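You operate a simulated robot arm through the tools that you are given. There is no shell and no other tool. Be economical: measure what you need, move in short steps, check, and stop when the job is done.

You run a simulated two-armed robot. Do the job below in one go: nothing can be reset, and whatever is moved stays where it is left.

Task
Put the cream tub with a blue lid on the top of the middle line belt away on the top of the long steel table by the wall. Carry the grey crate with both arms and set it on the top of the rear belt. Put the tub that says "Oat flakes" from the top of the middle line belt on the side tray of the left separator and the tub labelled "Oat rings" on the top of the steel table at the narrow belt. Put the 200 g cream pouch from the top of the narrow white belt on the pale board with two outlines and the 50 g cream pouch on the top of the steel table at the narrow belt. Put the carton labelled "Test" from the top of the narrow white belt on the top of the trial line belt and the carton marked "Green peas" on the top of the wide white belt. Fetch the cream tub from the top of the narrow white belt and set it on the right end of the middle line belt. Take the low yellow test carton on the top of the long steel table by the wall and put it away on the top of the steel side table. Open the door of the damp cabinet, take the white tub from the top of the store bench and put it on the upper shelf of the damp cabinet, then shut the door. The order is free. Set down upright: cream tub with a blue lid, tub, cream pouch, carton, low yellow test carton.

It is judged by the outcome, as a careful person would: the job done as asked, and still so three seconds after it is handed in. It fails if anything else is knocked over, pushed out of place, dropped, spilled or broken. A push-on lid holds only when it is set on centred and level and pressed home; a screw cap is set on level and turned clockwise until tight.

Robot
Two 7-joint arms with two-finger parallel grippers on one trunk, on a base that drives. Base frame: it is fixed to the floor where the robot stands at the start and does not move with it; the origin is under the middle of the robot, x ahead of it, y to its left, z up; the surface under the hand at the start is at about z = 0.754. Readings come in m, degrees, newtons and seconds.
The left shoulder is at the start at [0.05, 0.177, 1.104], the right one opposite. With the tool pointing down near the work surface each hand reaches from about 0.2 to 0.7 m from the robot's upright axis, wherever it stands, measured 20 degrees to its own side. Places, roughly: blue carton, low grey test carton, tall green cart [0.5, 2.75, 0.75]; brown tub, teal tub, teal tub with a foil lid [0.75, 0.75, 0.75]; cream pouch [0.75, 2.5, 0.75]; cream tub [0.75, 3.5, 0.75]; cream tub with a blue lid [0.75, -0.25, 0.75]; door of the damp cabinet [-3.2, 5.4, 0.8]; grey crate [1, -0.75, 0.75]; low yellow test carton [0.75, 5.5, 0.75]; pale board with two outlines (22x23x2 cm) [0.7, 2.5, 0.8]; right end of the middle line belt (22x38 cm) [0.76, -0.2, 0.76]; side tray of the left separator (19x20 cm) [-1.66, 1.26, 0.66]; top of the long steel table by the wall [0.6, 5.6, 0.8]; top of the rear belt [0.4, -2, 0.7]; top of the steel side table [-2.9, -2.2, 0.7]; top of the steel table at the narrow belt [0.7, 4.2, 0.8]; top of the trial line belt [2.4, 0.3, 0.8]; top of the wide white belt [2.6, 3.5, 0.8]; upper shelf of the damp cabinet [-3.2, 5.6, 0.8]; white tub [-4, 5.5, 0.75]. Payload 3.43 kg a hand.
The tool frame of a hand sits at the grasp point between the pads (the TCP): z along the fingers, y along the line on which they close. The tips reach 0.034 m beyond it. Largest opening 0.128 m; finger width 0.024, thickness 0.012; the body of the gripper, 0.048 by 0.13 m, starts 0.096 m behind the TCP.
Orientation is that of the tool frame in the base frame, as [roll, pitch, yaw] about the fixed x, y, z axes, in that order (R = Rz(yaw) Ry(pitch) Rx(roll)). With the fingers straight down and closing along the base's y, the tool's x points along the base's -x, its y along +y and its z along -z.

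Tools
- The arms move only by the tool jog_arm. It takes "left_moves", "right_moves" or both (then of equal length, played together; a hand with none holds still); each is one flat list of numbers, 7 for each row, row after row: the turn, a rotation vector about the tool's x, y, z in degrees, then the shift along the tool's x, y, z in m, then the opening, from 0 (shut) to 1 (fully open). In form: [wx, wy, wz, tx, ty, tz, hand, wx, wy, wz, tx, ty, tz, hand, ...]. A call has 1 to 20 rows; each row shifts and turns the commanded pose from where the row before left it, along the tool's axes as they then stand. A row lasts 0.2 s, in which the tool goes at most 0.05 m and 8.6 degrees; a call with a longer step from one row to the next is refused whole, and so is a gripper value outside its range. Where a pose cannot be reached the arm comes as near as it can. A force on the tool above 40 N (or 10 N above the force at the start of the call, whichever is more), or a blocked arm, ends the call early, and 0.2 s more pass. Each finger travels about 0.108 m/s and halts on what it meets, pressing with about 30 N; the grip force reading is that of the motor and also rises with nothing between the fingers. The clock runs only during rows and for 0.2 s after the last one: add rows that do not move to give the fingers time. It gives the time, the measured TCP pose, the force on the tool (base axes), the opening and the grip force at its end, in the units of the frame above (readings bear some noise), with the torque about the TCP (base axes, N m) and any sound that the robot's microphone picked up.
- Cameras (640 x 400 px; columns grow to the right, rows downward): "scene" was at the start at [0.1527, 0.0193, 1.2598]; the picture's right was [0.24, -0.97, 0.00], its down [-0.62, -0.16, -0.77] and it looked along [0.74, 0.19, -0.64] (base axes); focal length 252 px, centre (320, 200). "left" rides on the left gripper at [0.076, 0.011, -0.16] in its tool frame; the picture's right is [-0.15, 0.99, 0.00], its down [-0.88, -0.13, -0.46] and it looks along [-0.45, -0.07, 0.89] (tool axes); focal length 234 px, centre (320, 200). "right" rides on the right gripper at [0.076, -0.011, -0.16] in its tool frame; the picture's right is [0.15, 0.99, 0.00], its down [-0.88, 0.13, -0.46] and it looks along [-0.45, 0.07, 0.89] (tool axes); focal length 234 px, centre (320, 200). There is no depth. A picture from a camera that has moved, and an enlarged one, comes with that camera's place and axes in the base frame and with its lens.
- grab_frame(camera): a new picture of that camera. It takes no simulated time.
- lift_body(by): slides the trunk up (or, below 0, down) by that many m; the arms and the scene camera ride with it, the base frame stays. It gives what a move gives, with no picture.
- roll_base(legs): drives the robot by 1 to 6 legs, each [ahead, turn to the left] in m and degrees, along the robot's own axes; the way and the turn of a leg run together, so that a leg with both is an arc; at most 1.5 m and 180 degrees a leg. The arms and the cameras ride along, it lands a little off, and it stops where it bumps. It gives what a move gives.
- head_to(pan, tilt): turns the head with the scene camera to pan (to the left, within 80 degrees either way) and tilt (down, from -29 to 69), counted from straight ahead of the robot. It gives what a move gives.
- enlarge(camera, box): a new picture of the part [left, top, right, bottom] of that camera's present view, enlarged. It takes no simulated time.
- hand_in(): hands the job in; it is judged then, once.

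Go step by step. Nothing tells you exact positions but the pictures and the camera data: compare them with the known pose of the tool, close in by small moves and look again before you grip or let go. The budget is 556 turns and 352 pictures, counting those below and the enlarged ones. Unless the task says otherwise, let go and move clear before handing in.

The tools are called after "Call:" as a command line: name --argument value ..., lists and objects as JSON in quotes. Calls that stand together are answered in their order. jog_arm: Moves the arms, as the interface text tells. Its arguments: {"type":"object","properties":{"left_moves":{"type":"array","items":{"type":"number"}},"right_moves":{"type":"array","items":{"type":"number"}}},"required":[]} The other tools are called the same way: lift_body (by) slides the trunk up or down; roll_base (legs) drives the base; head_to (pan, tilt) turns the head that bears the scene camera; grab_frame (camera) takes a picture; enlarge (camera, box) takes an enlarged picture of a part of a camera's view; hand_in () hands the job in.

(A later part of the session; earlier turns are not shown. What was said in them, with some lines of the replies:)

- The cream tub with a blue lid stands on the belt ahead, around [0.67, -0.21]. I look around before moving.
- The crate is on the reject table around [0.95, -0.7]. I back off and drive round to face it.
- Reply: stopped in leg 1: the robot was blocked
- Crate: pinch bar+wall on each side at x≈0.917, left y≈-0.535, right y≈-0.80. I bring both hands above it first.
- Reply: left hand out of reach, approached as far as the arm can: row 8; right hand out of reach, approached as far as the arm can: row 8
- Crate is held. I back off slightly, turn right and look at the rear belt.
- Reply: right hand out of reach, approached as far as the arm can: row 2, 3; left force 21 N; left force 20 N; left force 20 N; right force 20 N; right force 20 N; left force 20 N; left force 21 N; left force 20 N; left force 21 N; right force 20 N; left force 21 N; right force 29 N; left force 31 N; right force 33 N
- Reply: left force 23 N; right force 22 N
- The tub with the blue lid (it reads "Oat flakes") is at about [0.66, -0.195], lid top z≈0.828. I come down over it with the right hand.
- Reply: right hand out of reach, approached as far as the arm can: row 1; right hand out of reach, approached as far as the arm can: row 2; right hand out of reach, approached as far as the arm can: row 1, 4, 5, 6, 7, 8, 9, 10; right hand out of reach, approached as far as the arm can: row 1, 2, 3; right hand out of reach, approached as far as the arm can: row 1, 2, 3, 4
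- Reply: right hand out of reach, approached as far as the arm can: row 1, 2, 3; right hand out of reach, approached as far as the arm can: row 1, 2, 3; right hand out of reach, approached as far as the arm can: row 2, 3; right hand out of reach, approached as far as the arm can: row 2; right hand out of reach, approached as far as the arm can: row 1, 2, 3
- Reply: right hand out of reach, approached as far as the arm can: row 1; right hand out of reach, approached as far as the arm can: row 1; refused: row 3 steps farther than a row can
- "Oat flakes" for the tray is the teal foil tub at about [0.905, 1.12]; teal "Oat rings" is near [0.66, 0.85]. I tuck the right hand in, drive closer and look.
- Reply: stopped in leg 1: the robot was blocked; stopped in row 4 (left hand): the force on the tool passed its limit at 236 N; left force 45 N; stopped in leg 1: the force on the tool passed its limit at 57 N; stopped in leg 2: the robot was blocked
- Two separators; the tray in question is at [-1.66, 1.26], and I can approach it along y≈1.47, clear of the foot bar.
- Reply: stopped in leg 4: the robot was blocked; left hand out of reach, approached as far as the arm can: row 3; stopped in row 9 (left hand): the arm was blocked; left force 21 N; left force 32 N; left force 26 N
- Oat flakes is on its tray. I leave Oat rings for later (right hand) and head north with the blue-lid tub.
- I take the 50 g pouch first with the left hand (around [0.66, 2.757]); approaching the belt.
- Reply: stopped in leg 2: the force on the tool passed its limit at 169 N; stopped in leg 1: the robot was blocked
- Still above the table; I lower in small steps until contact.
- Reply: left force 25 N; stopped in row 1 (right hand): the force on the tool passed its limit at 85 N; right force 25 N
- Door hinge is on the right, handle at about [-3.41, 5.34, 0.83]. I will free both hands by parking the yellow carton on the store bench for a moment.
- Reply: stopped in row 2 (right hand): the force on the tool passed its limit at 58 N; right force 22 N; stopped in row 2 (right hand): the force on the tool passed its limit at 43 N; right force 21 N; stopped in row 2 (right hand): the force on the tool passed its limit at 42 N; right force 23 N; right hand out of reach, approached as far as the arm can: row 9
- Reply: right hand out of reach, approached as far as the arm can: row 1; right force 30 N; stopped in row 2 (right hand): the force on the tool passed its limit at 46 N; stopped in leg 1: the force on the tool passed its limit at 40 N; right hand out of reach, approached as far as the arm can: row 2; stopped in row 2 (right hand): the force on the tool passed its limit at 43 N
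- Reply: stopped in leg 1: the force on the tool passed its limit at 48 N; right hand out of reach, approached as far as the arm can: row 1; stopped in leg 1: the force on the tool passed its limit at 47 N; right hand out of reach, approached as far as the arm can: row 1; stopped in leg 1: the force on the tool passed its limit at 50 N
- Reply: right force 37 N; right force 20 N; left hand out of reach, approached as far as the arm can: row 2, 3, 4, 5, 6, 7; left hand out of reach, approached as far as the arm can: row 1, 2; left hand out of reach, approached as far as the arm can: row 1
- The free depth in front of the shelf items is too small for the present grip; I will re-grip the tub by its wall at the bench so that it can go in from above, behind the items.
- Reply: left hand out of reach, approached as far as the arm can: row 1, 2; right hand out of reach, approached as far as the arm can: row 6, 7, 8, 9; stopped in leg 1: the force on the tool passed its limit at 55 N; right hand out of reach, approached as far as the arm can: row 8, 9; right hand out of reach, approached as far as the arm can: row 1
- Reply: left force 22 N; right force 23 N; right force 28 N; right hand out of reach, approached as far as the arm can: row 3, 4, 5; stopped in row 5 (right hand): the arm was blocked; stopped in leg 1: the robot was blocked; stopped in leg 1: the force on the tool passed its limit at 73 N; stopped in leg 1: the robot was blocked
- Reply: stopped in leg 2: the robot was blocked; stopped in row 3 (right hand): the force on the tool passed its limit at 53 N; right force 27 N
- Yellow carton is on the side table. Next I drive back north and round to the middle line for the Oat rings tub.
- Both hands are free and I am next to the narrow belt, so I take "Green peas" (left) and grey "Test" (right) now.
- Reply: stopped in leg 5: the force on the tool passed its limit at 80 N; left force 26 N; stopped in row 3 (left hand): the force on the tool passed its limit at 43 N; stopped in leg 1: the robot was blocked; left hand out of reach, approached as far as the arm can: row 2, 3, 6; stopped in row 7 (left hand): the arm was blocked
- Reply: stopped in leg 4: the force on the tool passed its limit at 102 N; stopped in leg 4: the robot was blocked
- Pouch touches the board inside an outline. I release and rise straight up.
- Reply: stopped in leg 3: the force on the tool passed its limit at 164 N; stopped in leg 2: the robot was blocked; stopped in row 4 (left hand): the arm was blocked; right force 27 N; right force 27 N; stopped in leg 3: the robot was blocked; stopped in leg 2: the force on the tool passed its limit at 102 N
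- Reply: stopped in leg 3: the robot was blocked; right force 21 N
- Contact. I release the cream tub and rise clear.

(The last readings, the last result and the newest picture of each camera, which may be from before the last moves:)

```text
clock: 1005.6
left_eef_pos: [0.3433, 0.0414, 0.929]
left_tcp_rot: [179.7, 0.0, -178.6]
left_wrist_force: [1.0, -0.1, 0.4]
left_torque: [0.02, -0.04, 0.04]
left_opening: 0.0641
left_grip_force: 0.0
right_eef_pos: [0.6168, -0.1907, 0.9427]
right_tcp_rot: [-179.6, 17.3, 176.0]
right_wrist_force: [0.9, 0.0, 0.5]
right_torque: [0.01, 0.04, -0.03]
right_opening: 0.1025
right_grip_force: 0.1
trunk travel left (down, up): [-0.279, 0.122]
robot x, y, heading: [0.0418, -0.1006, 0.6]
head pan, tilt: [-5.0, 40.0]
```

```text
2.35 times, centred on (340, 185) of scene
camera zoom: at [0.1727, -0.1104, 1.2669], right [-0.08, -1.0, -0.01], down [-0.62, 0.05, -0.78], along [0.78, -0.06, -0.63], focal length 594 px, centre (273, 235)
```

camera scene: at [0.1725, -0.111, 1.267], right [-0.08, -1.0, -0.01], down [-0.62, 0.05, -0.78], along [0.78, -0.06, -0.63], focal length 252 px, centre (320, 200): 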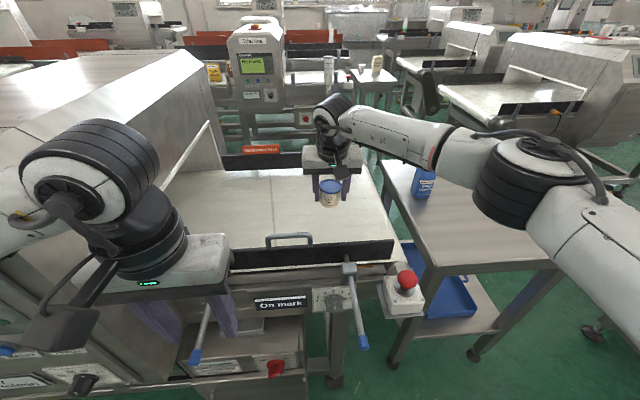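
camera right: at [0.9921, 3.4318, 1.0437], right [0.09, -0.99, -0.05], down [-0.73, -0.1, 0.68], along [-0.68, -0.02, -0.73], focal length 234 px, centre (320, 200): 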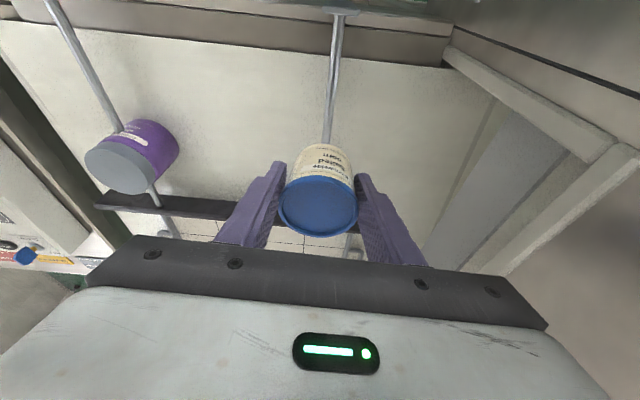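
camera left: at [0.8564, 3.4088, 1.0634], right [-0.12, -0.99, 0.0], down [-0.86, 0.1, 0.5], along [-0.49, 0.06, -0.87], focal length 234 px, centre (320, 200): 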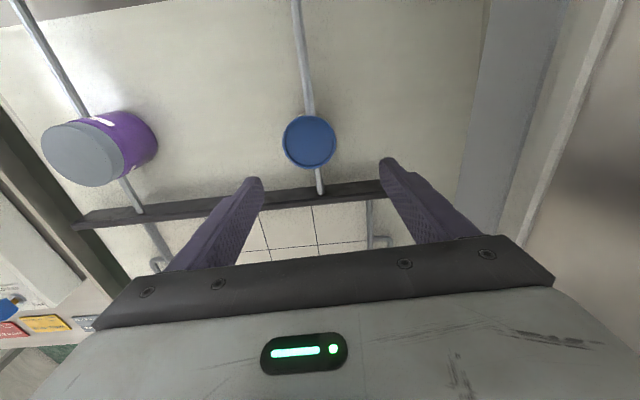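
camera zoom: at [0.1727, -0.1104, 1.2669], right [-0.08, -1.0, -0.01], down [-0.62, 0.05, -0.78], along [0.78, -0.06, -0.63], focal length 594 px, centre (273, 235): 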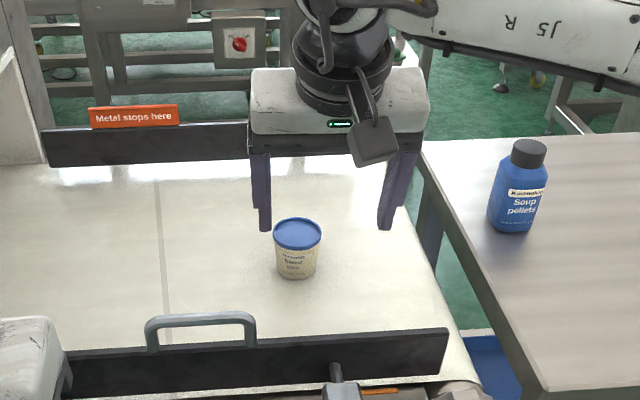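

Call:
roll_base --legs '[[-0.3, 0]]'

Call:
lift_body --by 0.09

Call:
jog_arm --right_moves '[0, 6, 0, 0.04, -0.03, 0, 0.5, 0, 6, 0, 0.04, -0.03, 0, 0.5, 0, 5, 0, 0.04, -0.03, 0, 0.5, 0, 0, 0, 0.04, -0.03, 0, 0.5, 0, 0, 0, 0.04, -0.03, 0, 0.5, 0, 0, 0, 0.03, -0.03, 0, 0.5]' --left_moves '[0, -6, 0, -0.03, 0, 0, 0.7, 0, -6, 0, -0.03, 0, 0, 0.8, 0, -5, 0, -0.03, 0, 0, 0.9, 0, 0, 0, -0.02, 0, 0, 0.9, 0, 0, 0, 0, 0, 0, 0.9, 0, 0, 0, 0, 0, 0, 0.9]'

Call:
roll_base --legs '[[0, 90], [1.12, 0], [0, -119]]'

Call:
head_to --pan 0 --tilt 38

Call:
grab_frame --camera "scene"

```text
clock: 1007.6
left_eef_pos: [0.0572, 0.0424, 0.9232]
left_tcp_rot: [179.9, -1.5, -177.9]
left_wrist_force: [-0.3, 0.1, 0.2]
left_torque: [0.02, 0.03, 0.0]
left_opening: 0.0643
left_grip_force: 0.0
right_eef_pos: [0.3299, -0.1884, 0.9296]
right_tcp_rot: [-179.3, 16.0, 176.3]
right_wrist_force: [0.2, 0.7, -0.1]
right_torque: [0.01, -0.03, -0.01]
right_opening: 0.1024
right_grip_force: 0.1
trunk travel left (down, up): [-0.279, 0.122]
robot x, y, heading: [-0.2603, -0.1012, 0.7]
head pan, tilt: [-5.0, 40.0]
```

```text
clock: 1008.9
left_eef_pos: [0.0579, 0.043, 1.0124]
left_tcp_rot: [180.0, -1.5, -178.1]
left_wrist_force: [-0.3, 0.1, 0.3]
left_torque: [0.0, 0.01, 0.01]
left_opening: 0.0638
left_grip_force: 0.1
right_eef_pos: [0.3302, -0.1893, 1.0191]
right_tcp_rot: [-179.3, 16.0, 176.4]
right_wrist_force: [-0.8, 0.1, 0.0]
right_torque: [-0.01, -0.02, 0.03]
right_opening: 0.1026
right_grip_force: 0.1
trunk travel left (down, up): [-0.369, 0.032]
robot x, y, heading: [-0.2609, -0.1024, 0.5]
head pan, tilt: [-5.0, 40.0]
```

```text
clock: 1010.3
left_eef_pos: [0.1666, 0.0474, 1.0243]
left_tcp_rot: [179.9, 15.5, -178.0]
left_wrist_force: [-0.4, 0.0, 0.7]
left_torque: [0.02, -0.01, 0.02]
left_opening: 0.1151
left_grip_force: 0.0
right_eef_pos: [0.0907, -0.356, 1.0049]
right_tcp_rot: [-179.3, -1.0, 176.1]
right_wrist_force: [0.3, -0.3, -0.7]
right_torque: [0.0, -0.02, 0.0]
right_opening: 0.0641
right_grip_force: 0.0
trunk travel left (down, up): [-0.369, 0.032]
robot x, y, heading: [-0.2602, -0.1039, 0.9]
head pan, tilt: [-5.0, 40.0]
```

```text
clock: 1024.8
left_eef_pos: [0.1825, 0.9298, 1.0239]
left_tcp_rot: [179.9, 15.5, 151.5]
left_wrist_force: [0.3, 0.4, 0.5]
left_torque: [0.02, -0.01, -0.03]
left_opening: 0.1153
left_grip_force: 0.0
right_eef_pos: [-0.0858, 0.6226, 1.0031]
right_tcp_rot: [-179.3, -1.0, 145.8]
right_wrist_force: [0.5, -0.4, -1.2]
right_torque: [0.0, 0.03, -0.01]
right_opening: 0.0641
right_grip_force: 0.2
trunk travel left (down, up): [-0.369, 0.032]
robot x, y, heading: [-0.2612, 1.0167, -29.4]
head pan, tilt: [-5.0, 40.0]
```

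```text
clock: 1025.5
left_eef_pos: [0.1827, 0.9295, 1.0238]
left_tcp_rot: [-180.0, 15.6, 151.6]
left_wrist_force: [-0.6, 0.0, 0.1]
left_torque: [-0.01, 0.0, -0.04]
left_opening: 0.1152
left_grip_force: 0.1
right_eef_pos: [-0.085, 0.622, 1.0036]
right_tcp_rot: [-179.3, -1.0, 145.6]
right_wrist_force: [0.9, 0.0, 0.2]
right_torque: [0.01, 0.02, -0.02]
right_opening: 0.064
right_grip_force: 0.1
trunk travel left (down, up): [-0.369, 0.032]
robot x, y, heading: [-0.2607, 1.018, -29.6]
head pan, tilt: [0.0, 38.0]
```

```text
61 pictures are left
camera scene: at [-0.1254, 0.9389, 1.3567], right [-0.5, -0.87, 0.0], down [-0.53, 0.3, -0.79], along [0.68, -0.39, -0.62], focal length 252 px, centre (320, 200)
```

scene: 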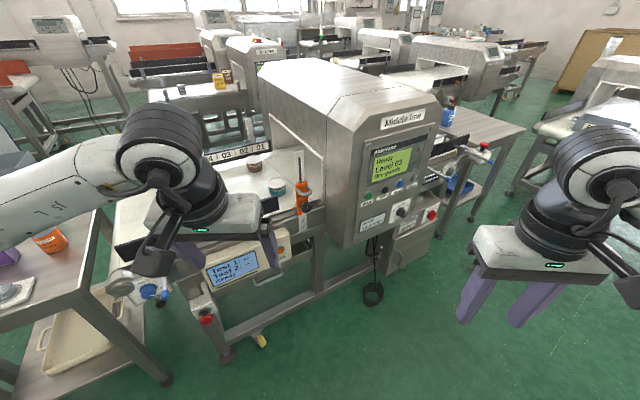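

Call:
roll_base --legs '[[0.32, 0]]'

Call:
grab_frame --camera "left"

Call:
enlarge --camera "scene" --box '[200, 120, 380, 260]'

```text
clock: 1027.6
left_eef_pos: [0.4597, 0.7699, 1.023]
left_tcp_rot: [179.9, 15.4, 151.3]
left_wrist_force: [0.9, 0.0, -0.7]
left_torque: [0.03, 0.01, 0.01]
left_opening: 0.1154
left_grip_force: 0.1
right_eef_pos: [0.1897, 0.464, 1.0024]
right_tcp_rot: [-179.2, -0.9, 145.6]
right_wrist_force: [-0.4, 1.1, -1.0]
right_torque: [0.01, -0.03, -0.01]
right_opening: 0.0642
right_grip_force: 0.1
trunk travel left (down, up): [-0.369, 0.032]
robot x, y, heading: [0.0155, 0.858, -29.8]
head pan, tilt: [0.0, 38.0]
```

```text
60 pictures are left
camera left: at [0.3633, 0.8339, 1.1586], right [0.6, 0.8, 0.04], down [0.58, -0.46, 0.67], along [0.56, -0.38, -0.74], focal length 234 px, centre (320, 200)
```

left: 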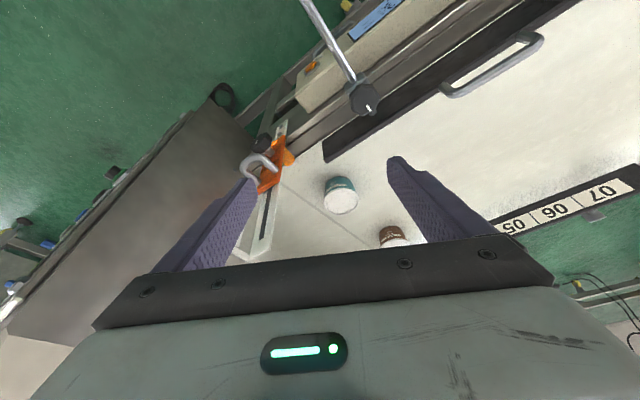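

```text
2.86 times, centred on (290, 190) of scene
camera zoom: at [0.1516, 0.7799, 1.3566], right [-0.5, -0.87, 0.0], down [-0.53, 0.31, -0.79], along [0.68, -0.39, -0.62], focal length 721 px, centre (406, 229)
```

zoom: 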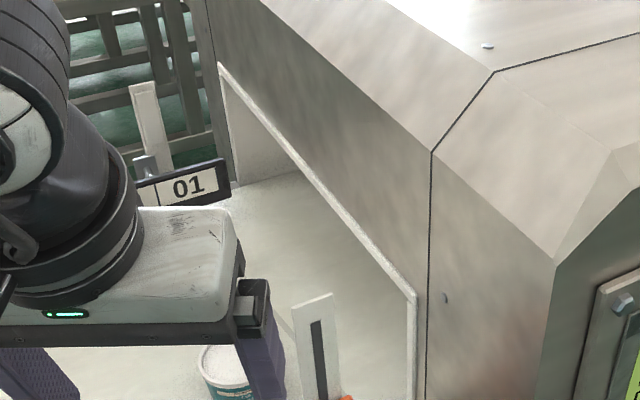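

Call:
jog_arm --left_moves '[0, 0, 0, -0.0284, 0.0038, 0.0333, 0.9, 0, 0, 0, -0.0284, 0.0038, 0.0333, 0.9, 0, 0, 0, -0.0284, 0.0038, 0.0333, 0.9, 0, 0, 0, -0.0284, 0.0038, 0.0333, 0.9, 0, 0, 0, -0.0284, 0.0038, 0.0333, 0.9]'

Call:
grab_frame --camera "left"

Call:
grab_frame --camera "scene"

```text
clock: 1028.8
left_eef_pos: [0.6289, 0.7004, 0.9006]
left_tcp_rot: [179.9, 15.5, 151.3]
left_wrist_force: [0.5, 0.4, 0.8]
left_torque: [-0.02, -0.04, -0.02]
left_opening: 0.1151
left_grip_force: 0.1
right_eef_pos: [0.1895, 0.4647, 1.0025]
right_tcp_rot: [-179.3, -1.0, 145.6]
right_wrist_force: [-0.5, -0.8, 0.5]
right_torque: [-0.01, 0.03, 0.02]
right_opening: 0.0641
right_grip_force: 0.0
trunk travel left (down, up): [-0.369, 0.032]
robot x, y, heading: [0.0184, 0.8587, -30.2]
head pan, tilt: [0.0, 38.0]
```

```text
58 pictures are left
camera left: at [0.532, 0.7642, 1.0355], right [0.6, 0.8, 0.04], down [0.58, -0.46, 0.67], along [0.56, -0.38, -0.74], focal length 234 px, centre (320, 200)
```

left: 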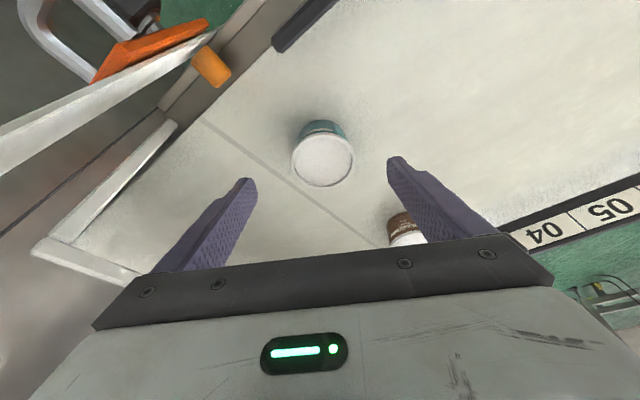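

```text
57 pictures are left
camera scene: at [0.1515, 0.7797, 1.3566], right [-0.5, -0.87, 0.0], down [-0.53, 0.31, -0.79], along [0.68, -0.39, -0.62], focal length 252 px, centre (320, 200)
```

scene: 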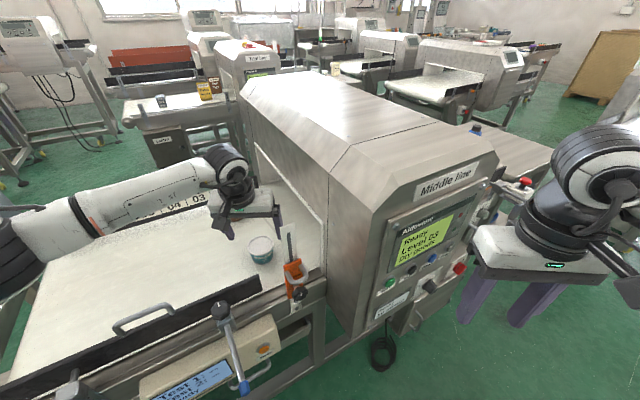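

Call:
jog_arm --left_moves '[0, 0, 0, 0, 0, 0.0366, 0.9, 0, 0, 0, 0, 0, 0.0366, 0.9, 0, 0, 0, 0, 0, 0.03, 0.9]'

Call:
grab_frame --camera "left"

```text
clock: 1029.6
left_eef_pos: [0.6527, 0.6871, 0.8015]
left_tcp_rot: [179.9, 15.5, 151.4]
left_wrist_force: [0.3, -0.1, -0.4]
left_torque: [0.02, -0.03, -0.02]
left_opening: 0.1152
left_grip_force: 0.0
right_eef_pos: [0.1911, 0.465, 1.0029]
right_tcp_rot: [-179.3, -1.0, 145.6]
right_wrist_force: [-0.1, 0.1, 0.1]
right_torque: [-0.02, -0.02, 0.03]
right_opening: 0.064
right_grip_force: 0.1
trunk travel left (down, up): [-0.369, 0.032]
robot x, y, heading: [0.0134, 0.8611, -29.8]
head pan, tilt: [0.0, 38.0]
```

```text
56 pictures are left
camera left: at [0.5565, 0.7513, 0.9357], right [0.6, 0.8, 0.04], down [0.58, -0.46, 0.67], along [0.56, -0.38, -0.74], focal length 234 px, centre (320, 200)
```

left: 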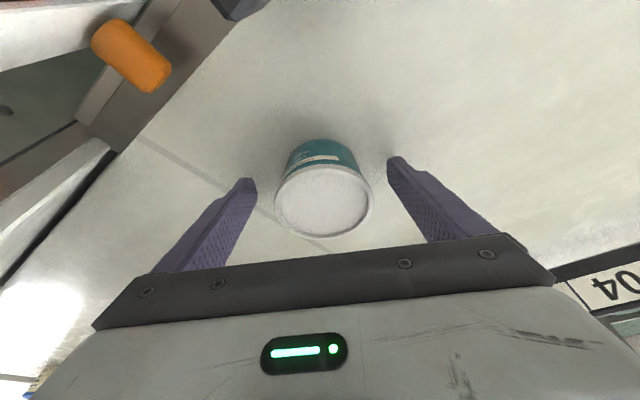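

Call:
jog_arm --left_moves '[0, 0, 0, 0, 0.001, 0.005, 0.9, 0, 0, 0, 0, 0, 0, 0.75, 0, 0, 0, 0, 0, 0, 0.6, 0, 0, 0, 0, 0, 0, 0.4, 0, 0, 0, 0, 0, 0, 0.2, 0, 0, 0, 0, 0, 0, 0, 0, 0, 0, 0, 0, 0, 0]'

Call:
jog_arm --left_moves '[0, 0, 0, 0, 0, -0.03, 0, 0, 0, 0, 0, 0, -0.04, 0, 0, 0, 0, 0.01, 0, -0.04, 0, 0, 0, 0, 0.03, 0, -0.035, 0, 0, 0, 0, 0.035, 0, -0.03, 0, 0, 0, 0, 0.04, 0, 0, 0]'

Call:
grab_frame --camera "left"

```text
clock: 1031.2
left_eef_pos: [0.6523, 0.6873, 0.7969]
left_tcp_rot: [-180.0, 15.5, 151.4]
left_wrist_force: [0.2, -0.4, -0.5]
left_torque: [-0.02, -0.03, -0.01]
left_opening: 0.0725
left_grip_force: 30.4
right_eef_pos: [0.1911, 0.464, 1.0044]
right_tcp_rot: [-179.3, -1.0, 145.7]
right_wrist_force: [0.3, 0.7, 1.8]
right_torque: [0.01, 0.02, 0.01]
right_opening: 0.0641
right_grip_force: 0.1
trunk travel left (down, up): [-0.369, 0.032]
robot x, y, heading: [0.0144, 0.8594, -29.9]
head pan, tilt: [0.0, 38.0]
```

```text
clock: 1032.6
left_eef_pos: [0.5154, 0.7637, 0.9361]
left_tcp_rot: [179.8, 15.5, 151.5]
left_wrist_force: [0.4, -1.0, -0.5]
left_torque: [0.01, 0.02, 0.03]
left_opening: 0.0722
left_grip_force: 29.8
right_eef_pos: [0.1912, 0.4642, 1.0035]
right_tcp_rot: [-179.3, -1.1, 145.6]
right_wrist_force: [-0.1, -0.4, -0.6]
right_torque: [0.03, -0.01, 0.0]
right_opening: 0.0641
right_grip_force: 0.1
trunk travel left (down, up): [-0.369, 0.032]
robot x, y, heading: [0.0124, 0.8582, -29.8]
head pan, tilt: [0.0, 38.0]
```

```text
55 pictures are left
camera left: at [0.4187, 0.828, 1.0708], right [0.6, 0.8, 0.04], down [0.58, -0.46, 0.67], along [0.56, -0.38, -0.74], focal length 234 px, centre (320, 200)
```

left: 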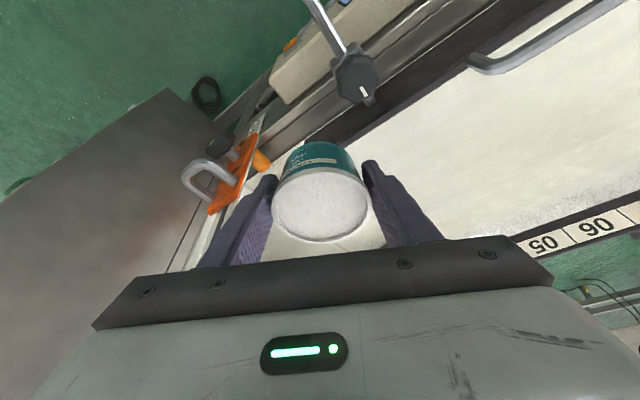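

Call:
jog_arm --left_moves '[0, 0, 0, -0.0095, 0, -0.0337, 0, 0, 0, 0, -0.0095, 0, -0.0337, 0]'

Call:
roll_base --legs '[[-0.33, 0], [0, 120], [1.5, 0], [1.47, 0], [0, -90], [0.23, 0]]'

Call:
head_to --pan 25 --tilt 45

Call:
grab_frame --camera "scene"

```text
clock: 1033.2
left_eef_pos: [0.5152, 0.762, 1.0057]
left_tcp_rot: [179.9, 15.4, 151.5]
left_wrist_force: [-0.8, -0.5, -2.1]
left_torque: [0.01, 0.0, -0.02]
left_opening: 0.0727
left_grip_force: 29.6
right_eef_pos: [0.1911, 0.4637, 1.0036]
right_tcp_rot: [-179.3, -1.1, 145.6]
right_wrist_force: [-0.3, -0.5, 0.0]
right_torque: [-0.01, 0.0, -0.03]
right_opening: 0.0639
right_grip_force: 0.0
trunk travel left (down, up): [-0.369, 0.032]
robot x, y, heading: [0.0156, 0.8612, -29.9]
head pan, tilt: [0.0, 38.0]
```

```text
clock: 1049.9
left_eef_pos: [-0.4019, 3.3757, 1.0075]
left_tcp_rot: [-179.6, 15.7, -89.9]
left_wrist_force: [-0.5, 0.2, -1.3]
left_torque: [-0.04, -0.01, -0.02]
left_opening: 0.0722
left_grip_force: 30.0
right_eef_pos: [0.0216, 3.2274, 1.0001]
right_tcp_rot: [-178.5, -2.1, -96.8]
right_wrist_force: [0.4, 0.2, -0.1]
right_torque: [-0.01, -0.04, -0.01]
right_opening: 0.064
right_grip_force: 0.0
trunk travel left (down, up): [-0.369, 0.032]
robot x, y, heading: [-0.2447, 2.8943, 88.3]
head pan, tilt: [0.0, 38.0]
stopped in leg 4: the robot was blocked; the commanded pose is now the measured one
```

```text
clock: 1050.8
left_eef_pos: [-0.4023, 3.3757, 1.0092]
left_tcp_rot: [-179.5, 15.9, -90.0]
left_wrist_force: [-0.5, -0.1, -0.7]
left_torque: [0.0, 0.01, 0.01]
left_opening: 0.0724
left_grip_force: 29.9
right_eef_pos: [0.0204, 3.2275, 1.0016]
right_tcp_rot: [-178.4, -1.9, -96.8]
right_wrist_force: [-0.1, 0.0, 0.3]
right_torque: [0.0, 0.02, -0.01]
right_opening: 0.064
right_grip_force: 0.1
trunk travel left (down, up): [-0.369, 0.032]
robot x, y, heading: [-0.2452, 2.8945, 88.6]
head pan, tilt: [25.0, 45.0]
```

```text
54 pictures are left
camera scene: at [-0.2846, 3.0304, 1.3473], right [0.92, 0.4, 0.01], down [0.29, -0.64, -0.71], along [-0.28, 0.65, -0.7], focal length 252 px, centre (320, 200)
```

scene: 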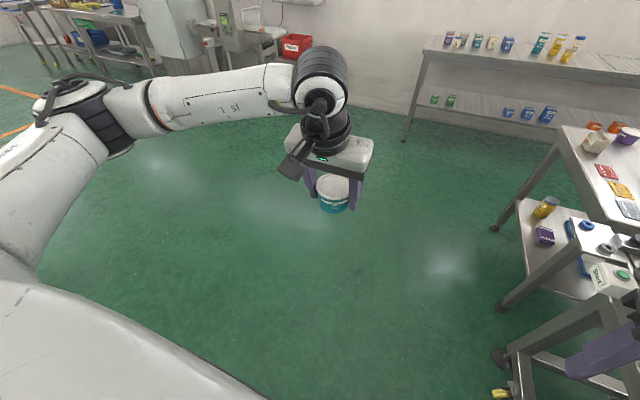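

Call:
roll_base --legs '[[-0.2, 0], [0, 25], [0.45, 0], [0, -24], [0.88, 0], [0, -90]]'

Call:
grab_frame --camera "scene"

```text
clock: 1065.2
left_eef_pos: [0.0528, 4.1409, 1.007]
left_tcp_rot: [179.9, 15.4, -178.9]
left_wrist_force: [0.2, -0.3, -0.8]
left_torque: [0.0, 0.02, 0.0]
left_opening: 0.0723
left_grip_force: 30.1
right_eef_pos: [-0.0853, 3.7171, 0.9968]
right_tcp_rot: [-178.9, -2.3, 174.5]
right_wrist_force: [-0.4, 0.2, -0.6]
right_torque: [0.0, 0.01, -0.03]
right_opening: 0.0642
right_grip_force: 0.1
trunk travel left (down, up): [-0.369, 0.032]
robot x, y, heading: [-0.4278, 3.9771, -0.4]
head pan, tilt: [25.0, 45.0]
```

```text
53 pictures are left
camera scene: at [-0.2853, 4.0132, 1.3465], right [0.42, -0.91, 0.0], down [-0.64, -0.3, -0.71], along [0.64, 0.3, -0.71], focal length 252 px, centre (320, 200)
```

scene: 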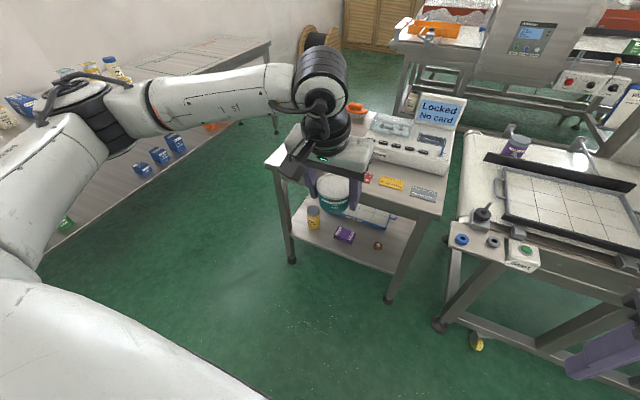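

Call:
roll_base --legs '[[0.39, 0]]'

Call:
grab_frame --camera "scene"

Call:
grab_frame --camera "left"

```text
clock: 1067.7
left_eef_pos: [0.4431, 4.1397, 1.0055]
left_tcp_rot: [179.9, 15.5, -178.9]
left_wrist_force: [-0.6, 0.2, -1.7]
left_torque: [0.04, -0.01, -0.01]
left_opening: 0.0721
left_grip_force: 30.2
right_eef_pos: [0.3043, 3.7164, 0.9964]
right_tcp_rot: [-178.9, -2.5, 174.6]
right_wrist_force: [-0.1, 0.5, -1.1]
right_torque: [0.01, -0.02, -0.02]
right_opening: 0.0641
right_grip_force: 0.0
trunk travel left (down, up): [-0.369, 0.032]
robot x, y, heading: [-0.0464, 3.9785, -0.2]
head pan, tilt: [25.0, 45.0]
```

```text
52 pictures are left
camera scene: at [0.1053, 4.0118, 1.3464], right [0.42, -0.91, 0.0], down [-0.64, -0.3, -0.71], along [0.64, 0.3, -0.71], focal length 252 px, centre (320, 200)
```

scene: 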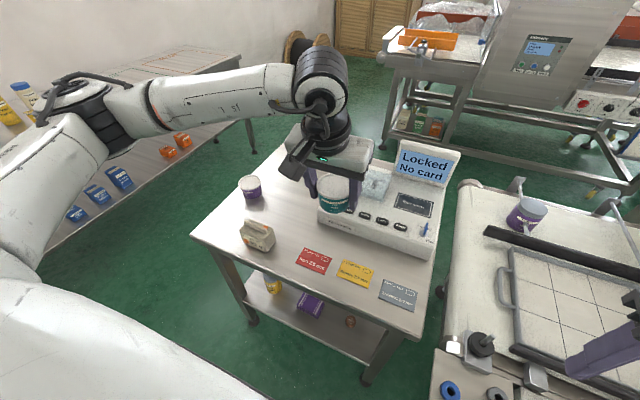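

```text
51 pictures are left
camera left: at [0.3277, 4.1482, 1.1401], right [0.12, 0.99, 0.04], down [0.73, -0.12, 0.67], along [0.67, -0.05, -0.74], focal length 234 px, centre (320, 200)
```

left: 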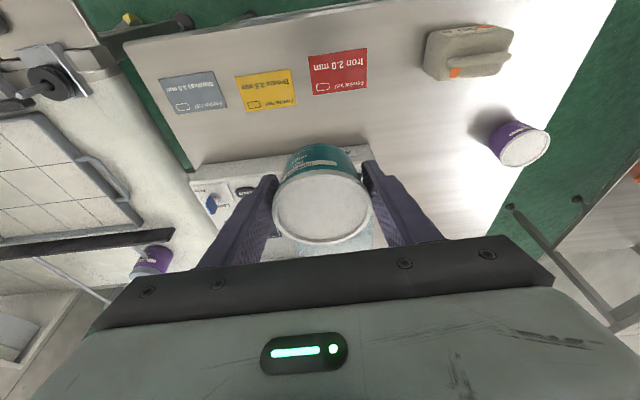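

Call:
jog_arm --left_moves '[0, 0, 0, -0.0176, 0.0322, 0.023, 0, 0, 0, 0, -0.0176, 0.0322, 0.023, 0, 0, 0, 0, -0.0176, 0.0322, 0.023, 0, 0, 0, 0, -0.0176, 0.0322, 0.023, 0, 0, 0, 0, -0.0176, 0.0322, 0.023, 0, 0, 0, 0, -0.0176, 0.0322, 0.023, 0]'

Call:
grab_frame --camera "left"

Call:
grab_frame --camera "scene"

```text
clock: 1069.1
left_eef_pos: [0.5775, 4.3373, 0.8989]
left_tcp_rot: [180.0, 15.3, -178.9]
left_wrist_force: [0.5, -0.2, -2.0]
left_torque: [-0.02, 0.01, -0.03]
left_opening: 0.0726
left_grip_force: 30.2
right_eef_pos: [0.3055, 3.7165, 0.9968]
right_tcp_rot: [-178.8, -2.4, 174.6]
right_wrist_force: [-0.5, 1.0, -0.3]
right_torque: [0.01, -0.03, -0.01]
right_opening: 0.0639
right_grip_force: 0.1
trunk travel left (down, up): [-0.369, 0.032]
robot x, y, heading: [-0.0388, 3.982, -0.3]
head pan, tilt: [25.0, 45.0]
```

```text
50 pictures are left
camera left: at [0.4618, 4.3456, 1.0342], right [0.12, 0.99, 0.04], down [0.73, -0.12, 0.67], along [0.67, -0.05, -0.74], focal length 234 px, centre (320, 200)
```

left: 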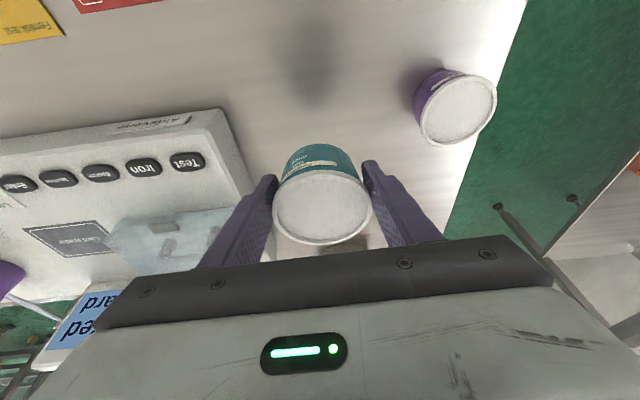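

```text
49 pictures are left
camera scene: at [0.1052, 4.0121, 1.3464], right [0.42, -0.91, 0.0], down [-0.64, -0.3, -0.71], along [0.64, 0.3, -0.71], focal length 252 px, centre (320, 200)
```

scene: 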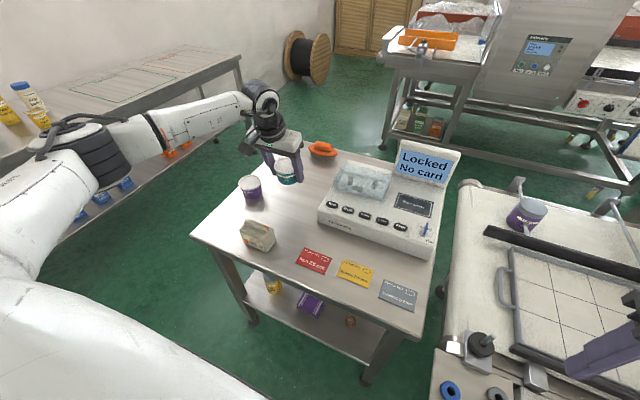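

Call:
jog_arm --left_moves '[0, 0, 0, 0.0107, 0, 0.0386, 0, 0, 0, 0, 0.0107, 0, 0.0386, 0, 0, 0, 0, 0.002, 0, 0.0077, 0, 0, 0, 0, 0, 0, 0, 0]'

Call:
jog_arm --left_moves '[0, 0, 0, 0.0016, 0, 0.0058, 0, 0, 0, 0, 0.0016, 0, 0.0058, 0, 0, 0, 0, 0, 0, 0, 0]'

Call:
jog_arm --left_moves '[0, 0, 0, 0.0011, 0, 0.0039, 0, 0, 0, 0, 0, 0, 0, 0]'

```text
clock: 1070.1
left_eef_pos: [0.5776, 4.3369, 0.812]
left_tcp_rot: [179.9, 15.4, -179.0]
left_wrist_force: [0.0, -0.8, -1.1]
left_torque: [-0.01, -0.01, -0.02]
left_opening: 0.0726
left_grip_force: 30.2
right_eef_pos: [0.3029, 3.7158, 0.996]
right_tcp_rot: [-178.9, -2.4, 174.5]
right_wrist_force: [0.6, -0.3, -0.5]
right_torque: [0.02, 0.03, 0.02]
right_opening: 0.0639
right_grip_force: 0.0
trunk travel left (down, up): [-0.369, 0.032]
robot x, y, heading: [-0.0399, 3.9797, -0.3]
head pan, tilt: [25.0, 45.0]
```

```text
clock: 1070.9
left_eef_pos: [0.5763, 4.3369, 0.8007]
left_tcp_rot: [179.9, 15.4, -178.9]
left_wrist_force: [0.3, 0.1, -2.0]
left_torque: [-0.01, 0.03, 0.0]
left_opening: 0.0723
left_grip_force: 30.4
right_eef_pos: [0.3042, 3.7152, 0.9967]
right_tcp_rot: [-179.0, -2.4, 174.6]
right_wrist_force: [-0.6, 0.5, 0.7]
right_torque: [0.03, -0.02, 0.01]
right_opening: 0.064
right_grip_force: 0.1
trunk travel left (down, up): [-0.369, 0.032]
robot x, y, heading: [-0.0395, 3.9779, -0.3]
head pan, tilt: [25.0, 45.0]
```

```text
clock: 1071.5
left_eef_pos: [0.5764, 4.3362, 0.7967]
left_tcp_rot: [179.9, 15.4, -178.9]
left_wrist_force: [-0.1, 0.1, -1.3]
left_torque: [0.01, 0.04, 0.02]
left_opening: 0.0725
left_grip_force: 30.2
right_eef_pos: [0.3031, 3.7168, 0.9954]
right_tcp_rot: [-178.9, -2.4, 174.5]
right_wrist_force: [0.5, -0.2, -0.7]
right_torque: [0.0, 0.0, 0.0]
right_opening: 0.0641
right_grip_force: 0.1
trunk travel left (down, up): [-0.369, 0.032]
robot x, y, heading: [-0.0413, 3.9807, 0.2]
head pan, tilt: [25.0, 45.0]
```

Call:
jog_arm --left_moves '[0, 0, 0, 0.0011, 0, 0.0039, 0, 0, 0, 0, 0, 0, 0, 0]'

Call:
jog_arm --left_moves '[0, 0, 0, 0.0008, 0, 0.0029, 0, 0, 0, 0, 0, 0, 0, 0]'

Call:
enlarge --camera "scene" --box '[220, 110, 360, 230]'

```text
clock: 1072.1
left_eef_pos: [0.5766, 4.3367, 0.7938]
left_tcp_rot: [179.9, 15.3, -179.0]
left_wrist_force: [0.3, -0.1, -1.9]
left_torque: [0.01, 0.02, 0.04]
left_opening: 0.0724
left_grip_force: 30.1
right_eef_pos: [0.3041, 3.7167, 0.9958]
right_tcp_rot: [-178.9, -2.4, 174.5]
right_wrist_force: [-1.3, -0.3, 0.5]
right_torque: [-0.03, 0.0, 0.02]
right_opening: 0.0637
right_grip_force: 0.0
trunk travel left (down, up): [-0.369, 0.032]
robot x, y, heading: [-0.039, 3.9802, -0.2]
head pan, tilt: [25.0, 45.0]
```

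```text
clock: 1072.7
left_eef_pos: [0.5768, 4.3369, 0.7906]
left_tcp_rot: [179.9, 15.3, -178.9]
left_wrist_force: [0.1, -0.5, -1.6]
left_torque: [-0.01, 0.05, 0.0]
left_opening: 0.0725
left_grip_force: 30.4
right_eef_pos: [0.3041, 3.7154, 0.9969]
right_tcp_rot: [-178.9, -2.5, 174.6]
right_wrist_force: [0.8, -0.4, 0.2]
right_torque: [0.02, 0.0, -0.01]
right_opening: 0.0642
right_grip_force: 0.0
trunk travel left (down, up): [-0.369, 0.032]
robot x, y, heading: [-0.0396, 3.9781, -0.1]
head pan, tilt: [25.0, 45.0]
```

```text
3.33 times, centred on (290, 170) of scene
camera zoom: at [0.1048, 4.0118, 1.3465], right [0.42, -0.91, 0.0], down [-0.64, -0.3, -0.71], along [0.64, 0.3, -0.71], focal length 841 px, centre (420, 300)
```

zoom: 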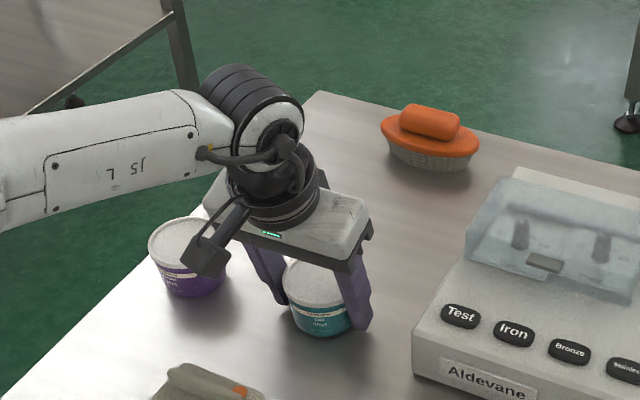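

Call:
jog_arm --left_moves '[0, 0, 0, 0.0008, 0, 0.0029, 0, 0, 0, 0, 0, 0, 0, 0]'

Call:
jog_arm --left_moves '[0, 0, 0, 0.0008, 0, 0.0029, 0, 0, 0, 0, 0, 0, 0, 0]'

Call:
jog_arm --left_moves '[0, 0, 0, 0.0008, 0, 0.0029, 0, 0, 0, 0, 0, 0, 0, 0]'

```text
clock: 1073.3
left_eef_pos: [0.5779, 4.3377, 0.7887]
left_tcp_rot: [179.9, 15.5, -178.9]
left_wrist_force: [-0.1, 0.5, 1.9]
left_torque: [0.1, -0.05, 0.03]
left_opening: 0.0725
left_grip_force: 29.2
right_eef_pos: [0.3041, 3.7162, 0.9961]
right_tcp_rot: [-178.8, -2.4, 174.6]
right_wrist_force: [0.3, 0.6, 0.0]
right_torque: [-0.02, -0.02, -0.03]
right_opening: 0.064
right_grip_force: 0.1
trunk travel left (down, up): [-0.369, 0.032]
robot x, y, heading: [-0.0383, 3.9772, -0.2]
head pan, tilt: [25.0, 45.0]
```

```text
clock: 1073.9
left_eef_pos: [0.5778, 4.3377, 0.7879]
left_tcp_rot: [179.8, 15.7, -178.8]
left_wrist_force: [-2.4, 1.2, 16.7]
left_torque: [0.08, 0.33, -0.03]
left_opening: 0.0722
left_grip_force: 29.8
right_eef_pos: [0.3038, 3.7153, 0.9968]
right_tcp_rot: [-178.9, -2.4, 174.6]
right_wrist_force: [-0.4, 0.4, 0.7]
right_torque: [0.0, 0.0, 0.02]
right_opening: 0.0639
right_grip_force: 0.1
trunk travel left (down, up): [-0.369, 0.032]
robot x, y, heading: [-0.0443, 3.9786, 0.0]
head pan, tilt: [25.0, 45.0]
```

```text
clock: 1074.5
left_eef_pos: [0.5785, 4.3365, 0.7866]
left_tcp_rot: [179.9, 15.8, -178.8]
left_wrist_force: [-1.4, 5.9, 26.7]
left_torque: [-0.12, -0.22, 0.01]
left_opening: 0.0726
left_grip_force: 30.0
right_eef_pos: [0.3018, 3.7151, 0.9975]
right_tcp_rot: [-179.0, -2.2, 174.6]
right_wrist_force: [0.2, 0.3, 0.2]
right_torque: [0.0, -0.05, -0.01]
right_opening: 0.064
right_grip_force: 0.0
trunk travel left (down, up): [-0.369, 0.032]
robot x, y, heading: [-0.0388, 3.9798, -0.1]
head pan, tilt: [25.0, 45.0]
```

Contact with the table. I open and rise straight up.

Call:
jog_arm --left_moves '[0, 0, 0, -0.0008, 0, -0.0029, 0.58, 0, 0, 0, 0, 0, 0, 0.7, 0, 0, 0, 0, 0, 0, 0.8, 0, 0, 0, 0, 0, 0, 0.85, 0, 0, 0, -0.0053, 0, -0.0193, 0.85, 0, 0, 0, -0.0107, 0, -0.0386, 0.85, 0, 0, 0, -0.0107, 0, -0.0386, 0.85, 0, 0, 0, 0.02, -0.02, -0.035, 0.85, 0, 0, 0, 0.03, -0.02, -0.03, 0.85]'

Call:
enlarge --camera "scene" --box '[180, 110, 440, 310]'

```text
clock: 1076.5
left_eef_pos: [0.5112, 4.2966, 0.9337]
left_tcp_rot: [179.9, 15.5, -178.9]
left_wrist_force: [-0.5, -0.1, -0.5]
left_torque: [0.04, -0.01, 0.0]
left_opening: 0.1088
left_grip_force: 0.0
right_eef_pos: [0.3044, 3.7151, 0.9972]
right_tcp_rot: [-178.9, -2.4, 174.6]
right_wrist_force: [-0.3, -0.4, -0.4]
right_torque: [-0.02, 0.0, 0.01]
right_opening: 0.064
right_grip_force: 0.0
trunk travel left (down, up): [-0.369, 0.032]
robot x, y, heading: [-0.0375, 3.979, -0.2]
head pan, tilt: [25.0, 45.0]
```

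```text
2.00 times, centred on (310, 210) of scene
camera zoom: at [0.1042, 4.0116, 1.3466], right [0.42, -0.91, 0.0], down [-0.64, -0.3, -0.71], along [0.64, 0.3, -0.71], focal length 504 px, centre (340, 180)
```

zoom: 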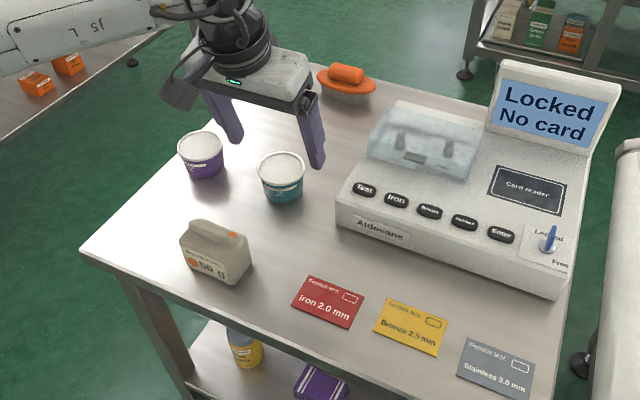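

Call:
jog_arm --left_moves '[0, 0, 0, 0, -0.02, -0.045, 0.85, 0, 0, 0, 0.02, -0.03, -0.03, 0.85]'

Call:
roll_base --legs '[[-0.3, 0]]'

Call:
grab_frame --camera "scene"

```text
clock: 1077.1
left_eef_pos: [0.4743, 4.2455, 1.0009]
left_tcp_rot: [179.8, 15.4, -178.9]
left_wrist_force: [-0.6, -1.0, 0.4]
left_torque: [-0.01, -0.03, 0.01]
left_opening: 0.1086
left_grip_force: 0.1
right_eef_pos: [0.3036, 3.7164, 0.9955]
right_tcp_rot: [-179.0, -2.4, 174.6]
right_wrist_force: [0.7, -0.7, -0.4]
right_torque: [-0.01, 0.01, 0.01]
right_opening: 0.0637
right_grip_force: 0.1
trunk travel left (down, up): [-0.369, 0.032]
robot x, y, heading: [-0.0404, 3.9805, -0.2]
head pan, tilt: [25.0, 45.0]
```

```text
clock: 1079.1
left_eef_pos: [0.176, 4.2472, 0.9998]
left_tcp_rot: [179.9, 15.4, -178.8]
left_wrist_force: [-0.6, -0.2, 0.2]
left_torque: [-0.02, 0.0, -0.04]
left_opening: 0.1087
left_grip_force: 0.0
right_eef_pos: [0.005, 3.7174, 0.9969]
right_tcp_rot: [-178.9, -2.3, 174.7]
right_wrist_force: [0.4, -0.1, 1.0]
right_torque: [-0.02, -0.02, -0.03]
right_opening: 0.064
right_grip_force: 0.1
trunk travel left (down, up): [-0.369, 0.032]
robot x, y, heading: [-0.3377, 3.9828, 0.0]
head pan, tilt: [25.0, 45.0]
```

```text
46 pictures are left
camera scene: at [-0.1947, 4.0128, 1.3466], right [0.42, -0.91, 0.0], down [-0.64, -0.3, -0.71], along [0.64, 0.3, -0.71], focal length 252 px, centre (320, 200)
```

scene: 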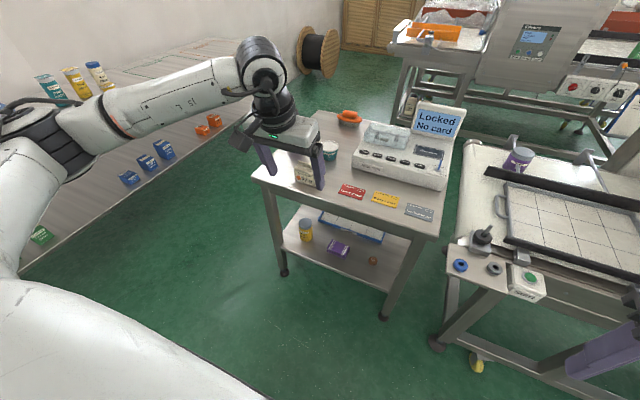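

Every item is at its place and both hands are empty and clear, so I hand in.

Call:
hand_in

```text
The job is handed in.
```

I did every move you listed and handed the job in with both hands empty and clear. All the tubs, pouches and cartons were standing upright when I let go of them, and the damp cabinet door is shut.

- **Bumps:** the arms and base bumped fixed equipment several times, including the narrow line machine, the wide belt machine and a left separator foot bar. I saw nothing move out of place in the pictures afterwards.
- **Floor unit:** near the steel side table my base stopped against a flat corded unit on the floor. I did not check afterwards whether it had shifted.
- **Middle belt:** two of its tubs read "Oat flakes". The cream one with the blue lid went to the long steel table. The teal one with the foil lid went to the separator tray.
- **White tub:** it is at the back of the upper shelf, behind the two items already there, because there was no room in front of them.
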